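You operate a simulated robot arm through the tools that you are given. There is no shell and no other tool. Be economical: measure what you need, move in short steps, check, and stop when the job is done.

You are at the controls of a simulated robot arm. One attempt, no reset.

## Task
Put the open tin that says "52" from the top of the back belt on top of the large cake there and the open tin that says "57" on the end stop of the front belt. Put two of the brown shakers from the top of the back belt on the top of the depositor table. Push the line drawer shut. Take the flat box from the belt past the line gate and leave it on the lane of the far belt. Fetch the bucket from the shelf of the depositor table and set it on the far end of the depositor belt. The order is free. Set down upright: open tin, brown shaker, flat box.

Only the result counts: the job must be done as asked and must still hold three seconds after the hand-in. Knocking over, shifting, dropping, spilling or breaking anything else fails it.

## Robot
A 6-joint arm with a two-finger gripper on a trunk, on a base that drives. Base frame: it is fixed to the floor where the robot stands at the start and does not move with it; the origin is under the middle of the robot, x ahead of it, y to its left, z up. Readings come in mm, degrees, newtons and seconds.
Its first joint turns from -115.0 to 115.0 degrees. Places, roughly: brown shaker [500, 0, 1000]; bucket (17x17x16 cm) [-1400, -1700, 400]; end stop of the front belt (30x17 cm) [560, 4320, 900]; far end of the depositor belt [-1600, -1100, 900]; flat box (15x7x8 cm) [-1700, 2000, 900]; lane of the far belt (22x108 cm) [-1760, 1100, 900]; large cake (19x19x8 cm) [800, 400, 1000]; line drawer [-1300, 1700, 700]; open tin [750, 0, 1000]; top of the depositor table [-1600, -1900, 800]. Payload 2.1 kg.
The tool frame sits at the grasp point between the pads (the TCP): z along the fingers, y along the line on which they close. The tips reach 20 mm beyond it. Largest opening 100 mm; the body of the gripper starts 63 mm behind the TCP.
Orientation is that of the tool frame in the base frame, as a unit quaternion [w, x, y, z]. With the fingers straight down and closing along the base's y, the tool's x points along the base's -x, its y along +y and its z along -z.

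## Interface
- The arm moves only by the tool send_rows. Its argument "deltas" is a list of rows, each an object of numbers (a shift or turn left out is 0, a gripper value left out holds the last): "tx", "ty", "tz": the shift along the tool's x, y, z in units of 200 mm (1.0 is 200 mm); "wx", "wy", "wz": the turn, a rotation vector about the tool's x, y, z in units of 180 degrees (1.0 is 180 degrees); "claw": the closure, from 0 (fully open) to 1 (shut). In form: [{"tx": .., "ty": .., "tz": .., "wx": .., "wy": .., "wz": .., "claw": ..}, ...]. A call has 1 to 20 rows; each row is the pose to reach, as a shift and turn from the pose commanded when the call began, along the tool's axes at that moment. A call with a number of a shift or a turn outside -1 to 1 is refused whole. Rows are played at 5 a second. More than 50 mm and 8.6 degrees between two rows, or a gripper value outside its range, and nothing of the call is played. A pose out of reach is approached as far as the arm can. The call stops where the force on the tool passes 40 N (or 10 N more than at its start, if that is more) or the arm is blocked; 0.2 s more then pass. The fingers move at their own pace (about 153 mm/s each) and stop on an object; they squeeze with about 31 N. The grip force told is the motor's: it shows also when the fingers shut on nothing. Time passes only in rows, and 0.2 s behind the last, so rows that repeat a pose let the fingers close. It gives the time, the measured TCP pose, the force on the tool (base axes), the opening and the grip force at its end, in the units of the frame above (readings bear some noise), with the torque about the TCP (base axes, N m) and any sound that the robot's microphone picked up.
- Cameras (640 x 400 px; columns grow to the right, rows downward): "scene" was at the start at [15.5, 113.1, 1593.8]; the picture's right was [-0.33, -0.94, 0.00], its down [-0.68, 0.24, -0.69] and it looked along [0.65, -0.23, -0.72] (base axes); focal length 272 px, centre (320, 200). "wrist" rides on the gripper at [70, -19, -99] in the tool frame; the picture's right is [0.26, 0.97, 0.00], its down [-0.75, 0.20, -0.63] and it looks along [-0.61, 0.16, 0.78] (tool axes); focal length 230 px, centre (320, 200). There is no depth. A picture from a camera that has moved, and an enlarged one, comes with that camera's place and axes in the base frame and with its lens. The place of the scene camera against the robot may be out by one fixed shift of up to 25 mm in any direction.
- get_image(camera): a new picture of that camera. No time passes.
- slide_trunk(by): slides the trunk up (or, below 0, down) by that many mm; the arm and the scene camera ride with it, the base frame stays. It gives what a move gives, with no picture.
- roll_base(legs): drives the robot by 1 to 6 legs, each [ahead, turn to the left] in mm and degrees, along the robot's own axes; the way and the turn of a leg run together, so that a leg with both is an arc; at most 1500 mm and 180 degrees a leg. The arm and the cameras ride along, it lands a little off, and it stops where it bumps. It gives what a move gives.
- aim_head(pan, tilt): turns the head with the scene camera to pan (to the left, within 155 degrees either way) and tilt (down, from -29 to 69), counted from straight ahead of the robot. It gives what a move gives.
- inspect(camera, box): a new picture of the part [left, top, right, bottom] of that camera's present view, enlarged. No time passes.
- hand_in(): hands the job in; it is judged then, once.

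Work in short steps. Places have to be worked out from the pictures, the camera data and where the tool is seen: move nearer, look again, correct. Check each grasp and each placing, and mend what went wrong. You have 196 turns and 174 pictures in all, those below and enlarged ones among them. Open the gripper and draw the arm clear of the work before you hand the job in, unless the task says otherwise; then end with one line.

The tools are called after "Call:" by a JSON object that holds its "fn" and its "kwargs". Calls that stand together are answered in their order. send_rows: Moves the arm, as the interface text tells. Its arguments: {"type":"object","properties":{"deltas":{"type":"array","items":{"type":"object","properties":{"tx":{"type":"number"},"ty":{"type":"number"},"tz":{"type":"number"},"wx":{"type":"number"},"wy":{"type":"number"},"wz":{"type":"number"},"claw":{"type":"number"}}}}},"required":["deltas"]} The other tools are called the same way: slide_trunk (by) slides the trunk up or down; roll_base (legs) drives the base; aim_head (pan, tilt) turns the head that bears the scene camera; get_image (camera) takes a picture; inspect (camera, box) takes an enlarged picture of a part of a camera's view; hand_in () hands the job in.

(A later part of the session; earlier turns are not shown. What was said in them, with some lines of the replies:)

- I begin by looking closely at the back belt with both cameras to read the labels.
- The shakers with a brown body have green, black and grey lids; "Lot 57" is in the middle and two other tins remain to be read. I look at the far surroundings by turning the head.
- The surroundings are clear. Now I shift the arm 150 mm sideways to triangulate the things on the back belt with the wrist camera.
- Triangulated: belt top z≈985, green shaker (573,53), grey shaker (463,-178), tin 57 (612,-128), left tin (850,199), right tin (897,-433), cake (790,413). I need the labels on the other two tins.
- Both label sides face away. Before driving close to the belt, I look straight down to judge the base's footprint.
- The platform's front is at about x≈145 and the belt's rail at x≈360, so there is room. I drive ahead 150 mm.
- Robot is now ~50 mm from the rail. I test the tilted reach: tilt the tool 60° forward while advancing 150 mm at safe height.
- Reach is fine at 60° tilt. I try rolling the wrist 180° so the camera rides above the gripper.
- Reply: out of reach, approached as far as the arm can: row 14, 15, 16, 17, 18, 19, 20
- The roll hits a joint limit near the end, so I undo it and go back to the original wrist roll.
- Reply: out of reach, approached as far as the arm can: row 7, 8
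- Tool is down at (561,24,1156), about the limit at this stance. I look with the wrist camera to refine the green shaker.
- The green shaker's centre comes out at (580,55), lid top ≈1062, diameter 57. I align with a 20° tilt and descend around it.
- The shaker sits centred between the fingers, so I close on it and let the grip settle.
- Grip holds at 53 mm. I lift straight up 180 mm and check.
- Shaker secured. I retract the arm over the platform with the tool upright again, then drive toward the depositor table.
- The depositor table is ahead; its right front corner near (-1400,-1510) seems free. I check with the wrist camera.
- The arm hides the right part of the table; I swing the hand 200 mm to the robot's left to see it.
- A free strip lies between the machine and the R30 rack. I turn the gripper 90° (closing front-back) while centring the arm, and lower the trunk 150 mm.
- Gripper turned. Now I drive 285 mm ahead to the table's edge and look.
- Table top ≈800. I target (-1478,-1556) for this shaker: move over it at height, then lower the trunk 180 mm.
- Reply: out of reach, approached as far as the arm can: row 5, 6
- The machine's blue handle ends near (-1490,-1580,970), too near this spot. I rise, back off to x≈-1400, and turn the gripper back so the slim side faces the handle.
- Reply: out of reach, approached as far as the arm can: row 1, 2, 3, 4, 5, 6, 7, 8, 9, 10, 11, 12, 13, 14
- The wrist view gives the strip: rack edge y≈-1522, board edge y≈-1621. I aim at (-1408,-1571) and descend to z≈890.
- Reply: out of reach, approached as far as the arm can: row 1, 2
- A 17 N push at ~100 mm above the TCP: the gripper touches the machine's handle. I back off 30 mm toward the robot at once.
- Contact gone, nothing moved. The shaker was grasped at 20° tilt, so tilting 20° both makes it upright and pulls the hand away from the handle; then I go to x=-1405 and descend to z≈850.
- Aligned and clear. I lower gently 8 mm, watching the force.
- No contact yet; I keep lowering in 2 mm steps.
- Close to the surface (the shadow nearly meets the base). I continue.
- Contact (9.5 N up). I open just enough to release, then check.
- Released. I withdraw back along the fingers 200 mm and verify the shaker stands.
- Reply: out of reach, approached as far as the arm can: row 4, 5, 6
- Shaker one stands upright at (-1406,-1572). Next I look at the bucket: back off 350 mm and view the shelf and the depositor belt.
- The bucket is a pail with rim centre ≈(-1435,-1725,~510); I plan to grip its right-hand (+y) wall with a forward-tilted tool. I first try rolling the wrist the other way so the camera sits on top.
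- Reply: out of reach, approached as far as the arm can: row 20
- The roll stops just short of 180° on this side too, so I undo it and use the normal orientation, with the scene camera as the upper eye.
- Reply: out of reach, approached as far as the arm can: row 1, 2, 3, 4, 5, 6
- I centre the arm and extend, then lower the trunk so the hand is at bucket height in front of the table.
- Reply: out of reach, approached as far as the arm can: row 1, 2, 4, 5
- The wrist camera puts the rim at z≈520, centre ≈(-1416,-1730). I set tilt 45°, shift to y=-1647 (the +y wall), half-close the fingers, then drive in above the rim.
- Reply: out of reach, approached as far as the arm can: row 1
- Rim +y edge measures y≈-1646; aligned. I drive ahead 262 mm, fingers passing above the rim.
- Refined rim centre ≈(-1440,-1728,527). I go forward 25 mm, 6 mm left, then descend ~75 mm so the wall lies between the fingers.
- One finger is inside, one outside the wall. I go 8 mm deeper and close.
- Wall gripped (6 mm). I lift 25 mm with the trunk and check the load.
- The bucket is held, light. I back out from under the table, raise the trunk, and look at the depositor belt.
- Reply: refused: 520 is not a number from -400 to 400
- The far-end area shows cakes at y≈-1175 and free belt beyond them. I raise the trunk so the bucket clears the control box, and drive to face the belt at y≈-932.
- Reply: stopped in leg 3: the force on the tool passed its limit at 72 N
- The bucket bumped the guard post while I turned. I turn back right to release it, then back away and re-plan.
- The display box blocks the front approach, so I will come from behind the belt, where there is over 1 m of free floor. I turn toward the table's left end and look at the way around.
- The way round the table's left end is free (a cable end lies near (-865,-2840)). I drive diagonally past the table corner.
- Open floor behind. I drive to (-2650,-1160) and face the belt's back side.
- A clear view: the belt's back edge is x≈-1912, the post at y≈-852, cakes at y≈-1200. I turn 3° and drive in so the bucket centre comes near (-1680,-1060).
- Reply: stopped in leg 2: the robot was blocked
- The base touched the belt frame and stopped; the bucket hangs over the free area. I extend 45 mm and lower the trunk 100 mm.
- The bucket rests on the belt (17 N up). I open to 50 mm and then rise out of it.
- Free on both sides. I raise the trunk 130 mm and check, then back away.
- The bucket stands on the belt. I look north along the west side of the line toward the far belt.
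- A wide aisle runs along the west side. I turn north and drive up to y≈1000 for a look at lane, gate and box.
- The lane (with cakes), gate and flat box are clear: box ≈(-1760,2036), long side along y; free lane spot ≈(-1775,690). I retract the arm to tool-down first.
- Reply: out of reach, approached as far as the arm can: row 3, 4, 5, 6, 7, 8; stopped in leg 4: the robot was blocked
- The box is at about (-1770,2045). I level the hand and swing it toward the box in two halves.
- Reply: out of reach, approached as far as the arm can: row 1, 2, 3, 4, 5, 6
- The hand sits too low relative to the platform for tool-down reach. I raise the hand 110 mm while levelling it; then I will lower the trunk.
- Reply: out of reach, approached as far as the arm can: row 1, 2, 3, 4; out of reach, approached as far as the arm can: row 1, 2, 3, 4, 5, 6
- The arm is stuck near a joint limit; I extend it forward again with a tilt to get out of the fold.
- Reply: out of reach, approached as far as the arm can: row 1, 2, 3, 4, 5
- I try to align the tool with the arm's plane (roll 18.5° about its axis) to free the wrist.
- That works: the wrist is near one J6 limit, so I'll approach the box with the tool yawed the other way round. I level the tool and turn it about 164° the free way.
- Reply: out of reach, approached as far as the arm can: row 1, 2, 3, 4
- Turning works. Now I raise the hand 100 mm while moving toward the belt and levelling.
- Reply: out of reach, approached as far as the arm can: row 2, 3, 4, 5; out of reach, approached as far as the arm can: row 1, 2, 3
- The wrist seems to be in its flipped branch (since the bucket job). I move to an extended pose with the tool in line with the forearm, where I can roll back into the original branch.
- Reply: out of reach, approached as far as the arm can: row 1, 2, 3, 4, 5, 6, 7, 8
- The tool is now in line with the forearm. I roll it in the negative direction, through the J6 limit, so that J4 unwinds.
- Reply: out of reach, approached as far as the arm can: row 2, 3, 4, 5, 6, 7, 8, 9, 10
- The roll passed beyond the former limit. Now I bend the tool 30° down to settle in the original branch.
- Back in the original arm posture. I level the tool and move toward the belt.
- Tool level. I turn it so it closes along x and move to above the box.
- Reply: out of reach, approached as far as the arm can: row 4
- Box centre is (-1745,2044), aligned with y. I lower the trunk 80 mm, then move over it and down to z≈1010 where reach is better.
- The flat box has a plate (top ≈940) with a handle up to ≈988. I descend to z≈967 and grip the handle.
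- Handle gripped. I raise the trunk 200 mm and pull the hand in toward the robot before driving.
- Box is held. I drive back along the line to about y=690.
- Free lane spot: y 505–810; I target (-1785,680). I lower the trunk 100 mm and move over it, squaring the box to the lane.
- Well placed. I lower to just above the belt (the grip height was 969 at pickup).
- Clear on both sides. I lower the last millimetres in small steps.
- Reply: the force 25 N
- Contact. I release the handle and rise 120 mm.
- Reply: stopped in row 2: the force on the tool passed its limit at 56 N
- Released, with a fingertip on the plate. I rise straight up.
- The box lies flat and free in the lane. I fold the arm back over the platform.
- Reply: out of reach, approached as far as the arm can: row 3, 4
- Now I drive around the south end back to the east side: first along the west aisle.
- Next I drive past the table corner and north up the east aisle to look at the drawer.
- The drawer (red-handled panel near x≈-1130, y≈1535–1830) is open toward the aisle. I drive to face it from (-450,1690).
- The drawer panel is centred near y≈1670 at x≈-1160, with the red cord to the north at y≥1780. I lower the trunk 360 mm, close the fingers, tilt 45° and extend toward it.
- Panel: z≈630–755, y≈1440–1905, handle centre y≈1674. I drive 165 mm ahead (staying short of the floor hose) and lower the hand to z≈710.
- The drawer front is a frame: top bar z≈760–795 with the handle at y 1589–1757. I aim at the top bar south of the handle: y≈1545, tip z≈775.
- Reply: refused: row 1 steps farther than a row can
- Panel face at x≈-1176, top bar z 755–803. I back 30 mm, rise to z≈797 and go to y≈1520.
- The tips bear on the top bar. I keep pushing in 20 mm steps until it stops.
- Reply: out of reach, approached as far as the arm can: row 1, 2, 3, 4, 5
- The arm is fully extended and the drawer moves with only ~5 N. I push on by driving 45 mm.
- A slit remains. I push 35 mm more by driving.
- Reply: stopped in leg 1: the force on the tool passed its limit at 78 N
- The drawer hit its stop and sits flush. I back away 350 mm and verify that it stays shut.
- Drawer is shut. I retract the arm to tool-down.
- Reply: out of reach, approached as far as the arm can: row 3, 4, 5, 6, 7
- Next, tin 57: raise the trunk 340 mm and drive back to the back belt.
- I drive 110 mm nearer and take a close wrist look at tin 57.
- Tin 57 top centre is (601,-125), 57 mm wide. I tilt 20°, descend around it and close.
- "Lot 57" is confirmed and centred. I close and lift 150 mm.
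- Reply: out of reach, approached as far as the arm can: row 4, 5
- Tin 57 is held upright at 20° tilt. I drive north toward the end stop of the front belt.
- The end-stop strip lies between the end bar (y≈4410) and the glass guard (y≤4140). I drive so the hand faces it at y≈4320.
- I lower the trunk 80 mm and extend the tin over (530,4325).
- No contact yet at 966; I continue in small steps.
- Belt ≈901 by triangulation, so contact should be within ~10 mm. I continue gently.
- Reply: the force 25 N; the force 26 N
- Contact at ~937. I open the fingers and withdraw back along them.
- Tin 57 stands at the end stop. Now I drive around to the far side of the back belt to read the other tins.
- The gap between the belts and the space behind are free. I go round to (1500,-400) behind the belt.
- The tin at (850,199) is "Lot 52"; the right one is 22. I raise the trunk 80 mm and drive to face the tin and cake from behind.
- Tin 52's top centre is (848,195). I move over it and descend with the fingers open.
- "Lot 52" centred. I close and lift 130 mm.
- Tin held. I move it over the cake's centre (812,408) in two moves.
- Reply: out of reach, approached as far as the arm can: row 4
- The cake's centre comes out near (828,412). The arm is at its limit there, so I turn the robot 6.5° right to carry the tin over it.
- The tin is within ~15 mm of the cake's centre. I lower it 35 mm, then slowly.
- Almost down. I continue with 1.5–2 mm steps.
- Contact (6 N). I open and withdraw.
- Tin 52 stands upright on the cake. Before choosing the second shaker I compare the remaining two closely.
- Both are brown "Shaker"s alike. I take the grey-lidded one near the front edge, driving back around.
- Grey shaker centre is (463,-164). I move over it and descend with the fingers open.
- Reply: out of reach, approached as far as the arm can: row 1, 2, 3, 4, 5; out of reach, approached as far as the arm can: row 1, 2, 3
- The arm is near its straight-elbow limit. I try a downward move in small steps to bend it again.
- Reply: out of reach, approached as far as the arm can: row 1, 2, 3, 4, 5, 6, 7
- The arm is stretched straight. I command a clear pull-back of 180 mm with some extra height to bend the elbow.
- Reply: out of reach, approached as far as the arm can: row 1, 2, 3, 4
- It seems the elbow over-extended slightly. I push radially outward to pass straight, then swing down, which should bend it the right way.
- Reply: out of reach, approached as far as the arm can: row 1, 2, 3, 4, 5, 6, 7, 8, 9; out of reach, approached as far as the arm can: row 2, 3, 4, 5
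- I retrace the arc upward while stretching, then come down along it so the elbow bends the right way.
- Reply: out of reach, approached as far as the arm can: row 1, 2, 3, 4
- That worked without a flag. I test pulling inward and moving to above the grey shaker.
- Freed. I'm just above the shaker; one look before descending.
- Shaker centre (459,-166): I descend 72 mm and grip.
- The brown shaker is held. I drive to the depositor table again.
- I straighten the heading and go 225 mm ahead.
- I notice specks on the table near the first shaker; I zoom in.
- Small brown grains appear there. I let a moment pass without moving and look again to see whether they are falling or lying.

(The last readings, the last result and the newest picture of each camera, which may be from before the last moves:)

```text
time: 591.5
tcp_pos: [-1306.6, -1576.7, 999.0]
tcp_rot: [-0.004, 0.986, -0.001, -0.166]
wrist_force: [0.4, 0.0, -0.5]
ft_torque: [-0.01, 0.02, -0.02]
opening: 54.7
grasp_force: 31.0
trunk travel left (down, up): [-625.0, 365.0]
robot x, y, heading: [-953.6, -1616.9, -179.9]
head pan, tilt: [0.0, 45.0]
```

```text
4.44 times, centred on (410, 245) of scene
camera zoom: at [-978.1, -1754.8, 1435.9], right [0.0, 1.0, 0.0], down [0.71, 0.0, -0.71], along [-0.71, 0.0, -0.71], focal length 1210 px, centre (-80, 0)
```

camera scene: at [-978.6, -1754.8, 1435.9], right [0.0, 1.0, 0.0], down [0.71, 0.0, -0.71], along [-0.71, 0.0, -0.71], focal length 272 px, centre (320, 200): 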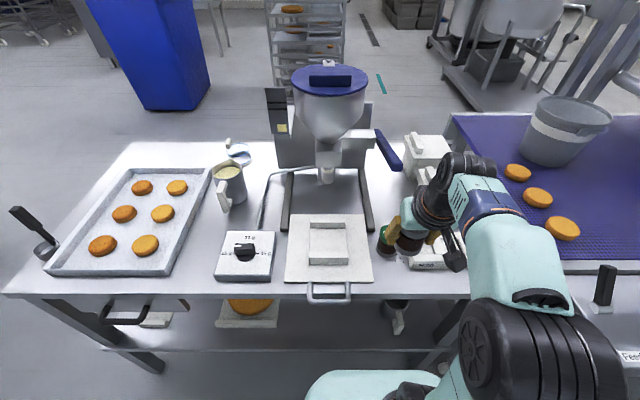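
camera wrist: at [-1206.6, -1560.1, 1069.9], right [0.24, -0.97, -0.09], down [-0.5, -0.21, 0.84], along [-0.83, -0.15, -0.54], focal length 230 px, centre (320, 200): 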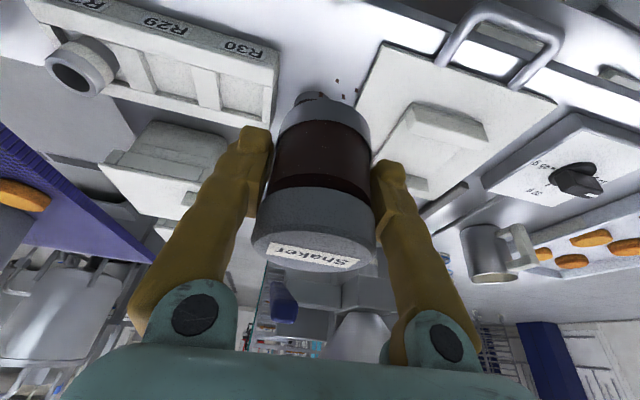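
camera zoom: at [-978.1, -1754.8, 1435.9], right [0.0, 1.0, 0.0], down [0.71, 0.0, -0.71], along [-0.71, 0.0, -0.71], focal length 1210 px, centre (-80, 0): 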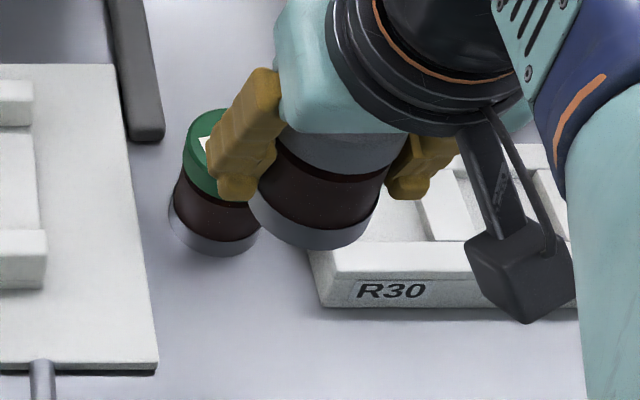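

The specks are gone — only an image artefact. I move over (-1335,-1573) and lower to z≈848.

Call:
{"fn": "send_rows", "kwargs": {"deltas": [{"tx": -0.134, "tz": 0.046, "ty": -0.0185}, {"tx": -0.08, "tz": 0.23, "ty": -0.0185}, {"tx": -0.02, "tz": 0.41, "ty": -0.0185}, {"tx": 0.04, "tz": 0.59, "ty": -0.0185}, {"tx": 0.113, "tz": 0.76, "ty": -0.0185}]}}

Call:
{"fn": "get_image", "kwargs": {"camera": "wrist"}}

Call:
{"fn": "inspect", "kwargs": {"camera": "scene", "box": [340, 190, 480, 310]}}

```text
time: 592.7
tcp_pos: [-1335.0, -1571.5, 846.7]
tcp_rot: [-0.006, 0.986, -0.001, -0.166]
wrist_force: [0.1, 0.4, 0.0]
ft_torque: [0.02, -0.04, -0.01]
opening: 54.4
grasp_force: 31.0
trunk travel left (down, up): [-625.0, 365.0]
robot x, y, heading: [-958.2, -1616.0, -180.2]
head pan, tilt: [0.0, 45.0]
```

```text
21 pictures are left
camera wrist: at [-1235.6, -1555.3, 917.5], right [0.24, -0.97, -0.09], down [-0.5, -0.21, 0.84], along [-0.83, -0.15, -0.54], focal length 230 px, centre (320, 200)
```

wrist: 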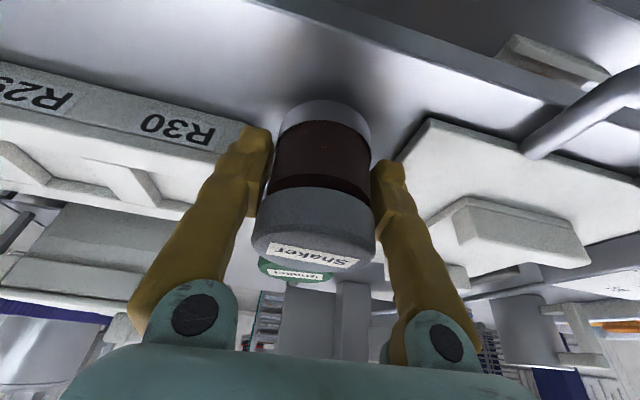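

```text
3.33 times, centred on (410, 250) of scene
camera zoom: at [-978.9, -1754.7, 1435.9], right [0.0, 1.0, 0.0], down [0.71, 0.0, -0.71], along [-0.71, 0.0, -0.71], focal length 907 px, centre (20, 33)
```

zoom: 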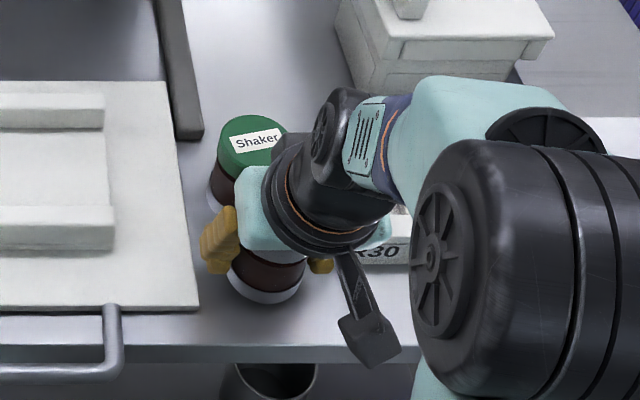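

Margins look fine. I lower in small steps to contact.

Call:
{"fn": "send_rows", "kwargs": {"deltas": [{"tz": 0.014, "tx": 0.005}, {"tz": 0.028, "tx": 0.01}, {"tz": 0.04, "tx": 0.014}]}}

Call:
{"fn": "send_rows", "kwargs": {"deltas": [{"tz": 0.0075, "tx": 0.0026}, {"tz": 0.015, "tx": 0.0052}]}}

```text
time: 593.5
tcp_pos: [-1333.9, -1572.9, 839.7]
tcp_rot: [-0.005, 0.986, -0.001, -0.166]
wrist_force: [0.6, 0.0, -0.5]
ft_torque: [-0.02, 0.04, -0.03]
opening: 54.2
grasp_force: 31.0
trunk travel left (down, up): [-625.0, 365.0]
robot x, y, heading: [-957.4, -1612.8, -180.0]
head pan, tilt: [0.0, 45.0]
```

```text
time: 594.1
tcp_pos: [-1334.5, -1571.1, 838.3]
tcp_rot: [-0.006, 0.986, -0.001, -0.169]
wrist_force: [-2.6, 0.6, 12.9]
ft_torque: [-0.31, -0.03, -0.02]
opening: 54.6
grasp_force: 31.1
trunk travel left (down, up): [-625.0, 365.0]
robot x, y, heading: [-958.3, -1614.5, -179.9]
head pan, tilt: [0.0, 45.0]
```

Contact (13 N). I open to about 68 mm, then withdraw back along the fingers.

Call:
{"fn": "send_rows", "kwargs": {"deltas": [{"claw": 0.42}, {"claw": 0.36}, {"claw": 0.32}, {"claw": 0.32}]}}

Call:
{"fn": "send_rows", "kwargs": {"deltas": [{"tz": -0.1}, {"tz": -0.25}, {"tz": -0.45}, {"tz": -0.65, "tx": 0.05}]}}

Call:
{"fn": "get_image", "kwargs": {"camera": "wrist"}}

```text
time: 595.1
tcp_pos: [-1334.1, -1572.4, 836.9]
tcp_rot: [-0.004, 0.986, 0.0, -0.166]
wrist_force: [0.3, -2.4, -0.2]
ft_torque: [-0.07, -0.01, -0.01]
opening: 66.4
grasp_force: 0.0
trunk travel left (down, up): [-625.0, 365.0]
robot x, y, heading: [-952.8, -1618.0, -179.8]
head pan, tilt: [0.0, 45.0]
```

```text
time: 596.1
tcp_pos: [-1282.1, -1572.7, 955.4]
tcp_rot: [-0.005, 0.986, 0.0, -0.165]
wrist_force: [-0.1, -1.2, 0.5]
ft_torque: [0.0, 0.0, 0.02]
opening: 68.0
grasp_force: 0.0
trunk travel left (down, up): [-625.0, 365.0]
robot x, y, heading: [-956.1, -1617.8, 180.1]
head pan, tilt: [0.0, 45.0]
```

```text
19 pictures are left
camera wrist: at [-1181.3, -1556.6, 1026.3], right [0.24, -0.97, -0.09], down [-0.5, -0.21, 0.84], along [-0.83, -0.15, -0.54], focal length 230 px, centre (320, 200)
```

wrist: 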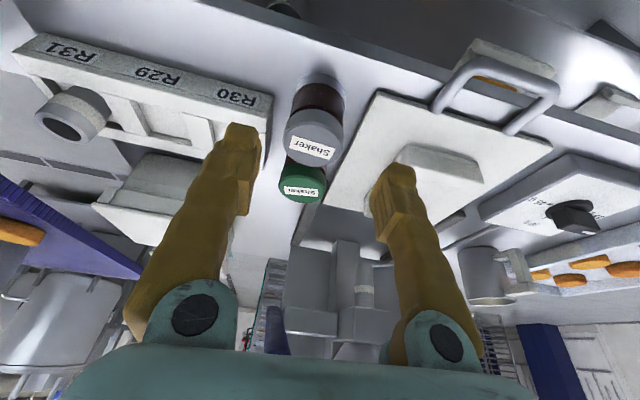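

Both shakers stand upright. I back away and take a last look.

Call:
{"fn": "roll_base", "kwargs": {"legs": [[-400, 0]]}}

Call:
{"fn": "aim_head", "kwargs": {"pan": -10, "tilt": 32}}

Call:
{"fn": "get_image", "kwargs": {"camera": "scene"}}

```text
time: 598.6
tcp_pos: [-886.2, -1572.6, 953.9]
tcp_rot: [-0.006, 0.986, -0.001, -0.166]
wrist_force: [0.4, -0.4, 0.0]
ft_torque: [0.01, 0.04, -0.03]
opening: 68.1
grasp_force: 0.1
trunk travel left (down, up): [-625.0, 365.0]
robot x, y, heading: [-557.8, -1615.9, 179.6]
head pan, tilt: [0.0, 45.0]
```

```text
time: 599.3
tcp_pos: [-886.3, -1572.1, 954.3]
tcp_rot: [-0.004, 0.986, -0.001, -0.166]
wrist_force: [0.3, 0.4, 0.1]
ft_torque: [-0.02, -0.01, -0.01]
opening: 68.0
grasp_force: 0.0
trunk travel left (down, up): [-625.0, 365.0]
robot x, y, heading: [-557.2, -1612.2, 180.0]
head pan, tilt: [-10.0, 32.0]
```

```text
18 pictures are left
camera scene: at [-589.2, -1739.8, 1455.3], right [0.18, 0.98, 0.0], down [0.52, -0.09, -0.85], along [-0.83, 0.15, -0.53], focal length 272 px, centre (320, 200)
```

scene: 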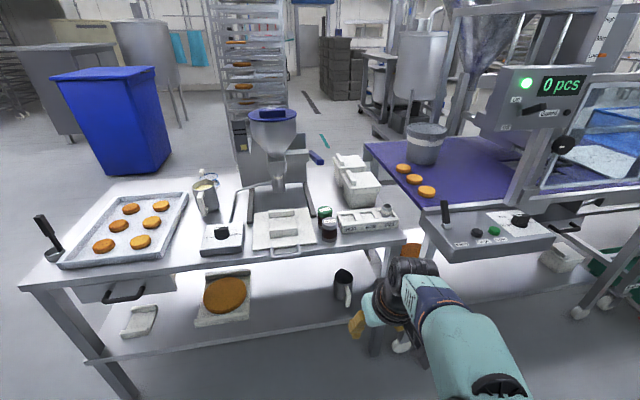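

Everything is in place: two shakers on the table and the bucket on the belt here, the rest checked earlier. I open the gripper fully, then hand in.

Call:
{"fn": "send_rows", "kwargs": {"deltas": [{"claw": 0}, {"claw": 0}]}}

Call:
{"fn": "hand_in", "kwargs": {}}

```text
time: 599.9
tcp_pos: [-886.2, -1572.5, 954.9]
tcp_rot: [-0.005, 0.986, -0.002, -0.166]
wrist_force: [-0.3, 0.0, -0.8]
ft_torque: [-0.01, 0.0, 0.02]
opening: 99.9
grasp_force: 0.0
trunk travel left (down, up): [-625.0, 365.0]
robot x, y, heading: [-563.6, -1614.8, 179.4]
head pan, tilt: [-10.0, 32.0]
```

```text
The job is handed in.
```

I handed in the job with every item placed as asked. On the way the hand touched the depositor machine's handle, and the bucket hit the guard post hard (72 N); nothing looked moved either time.
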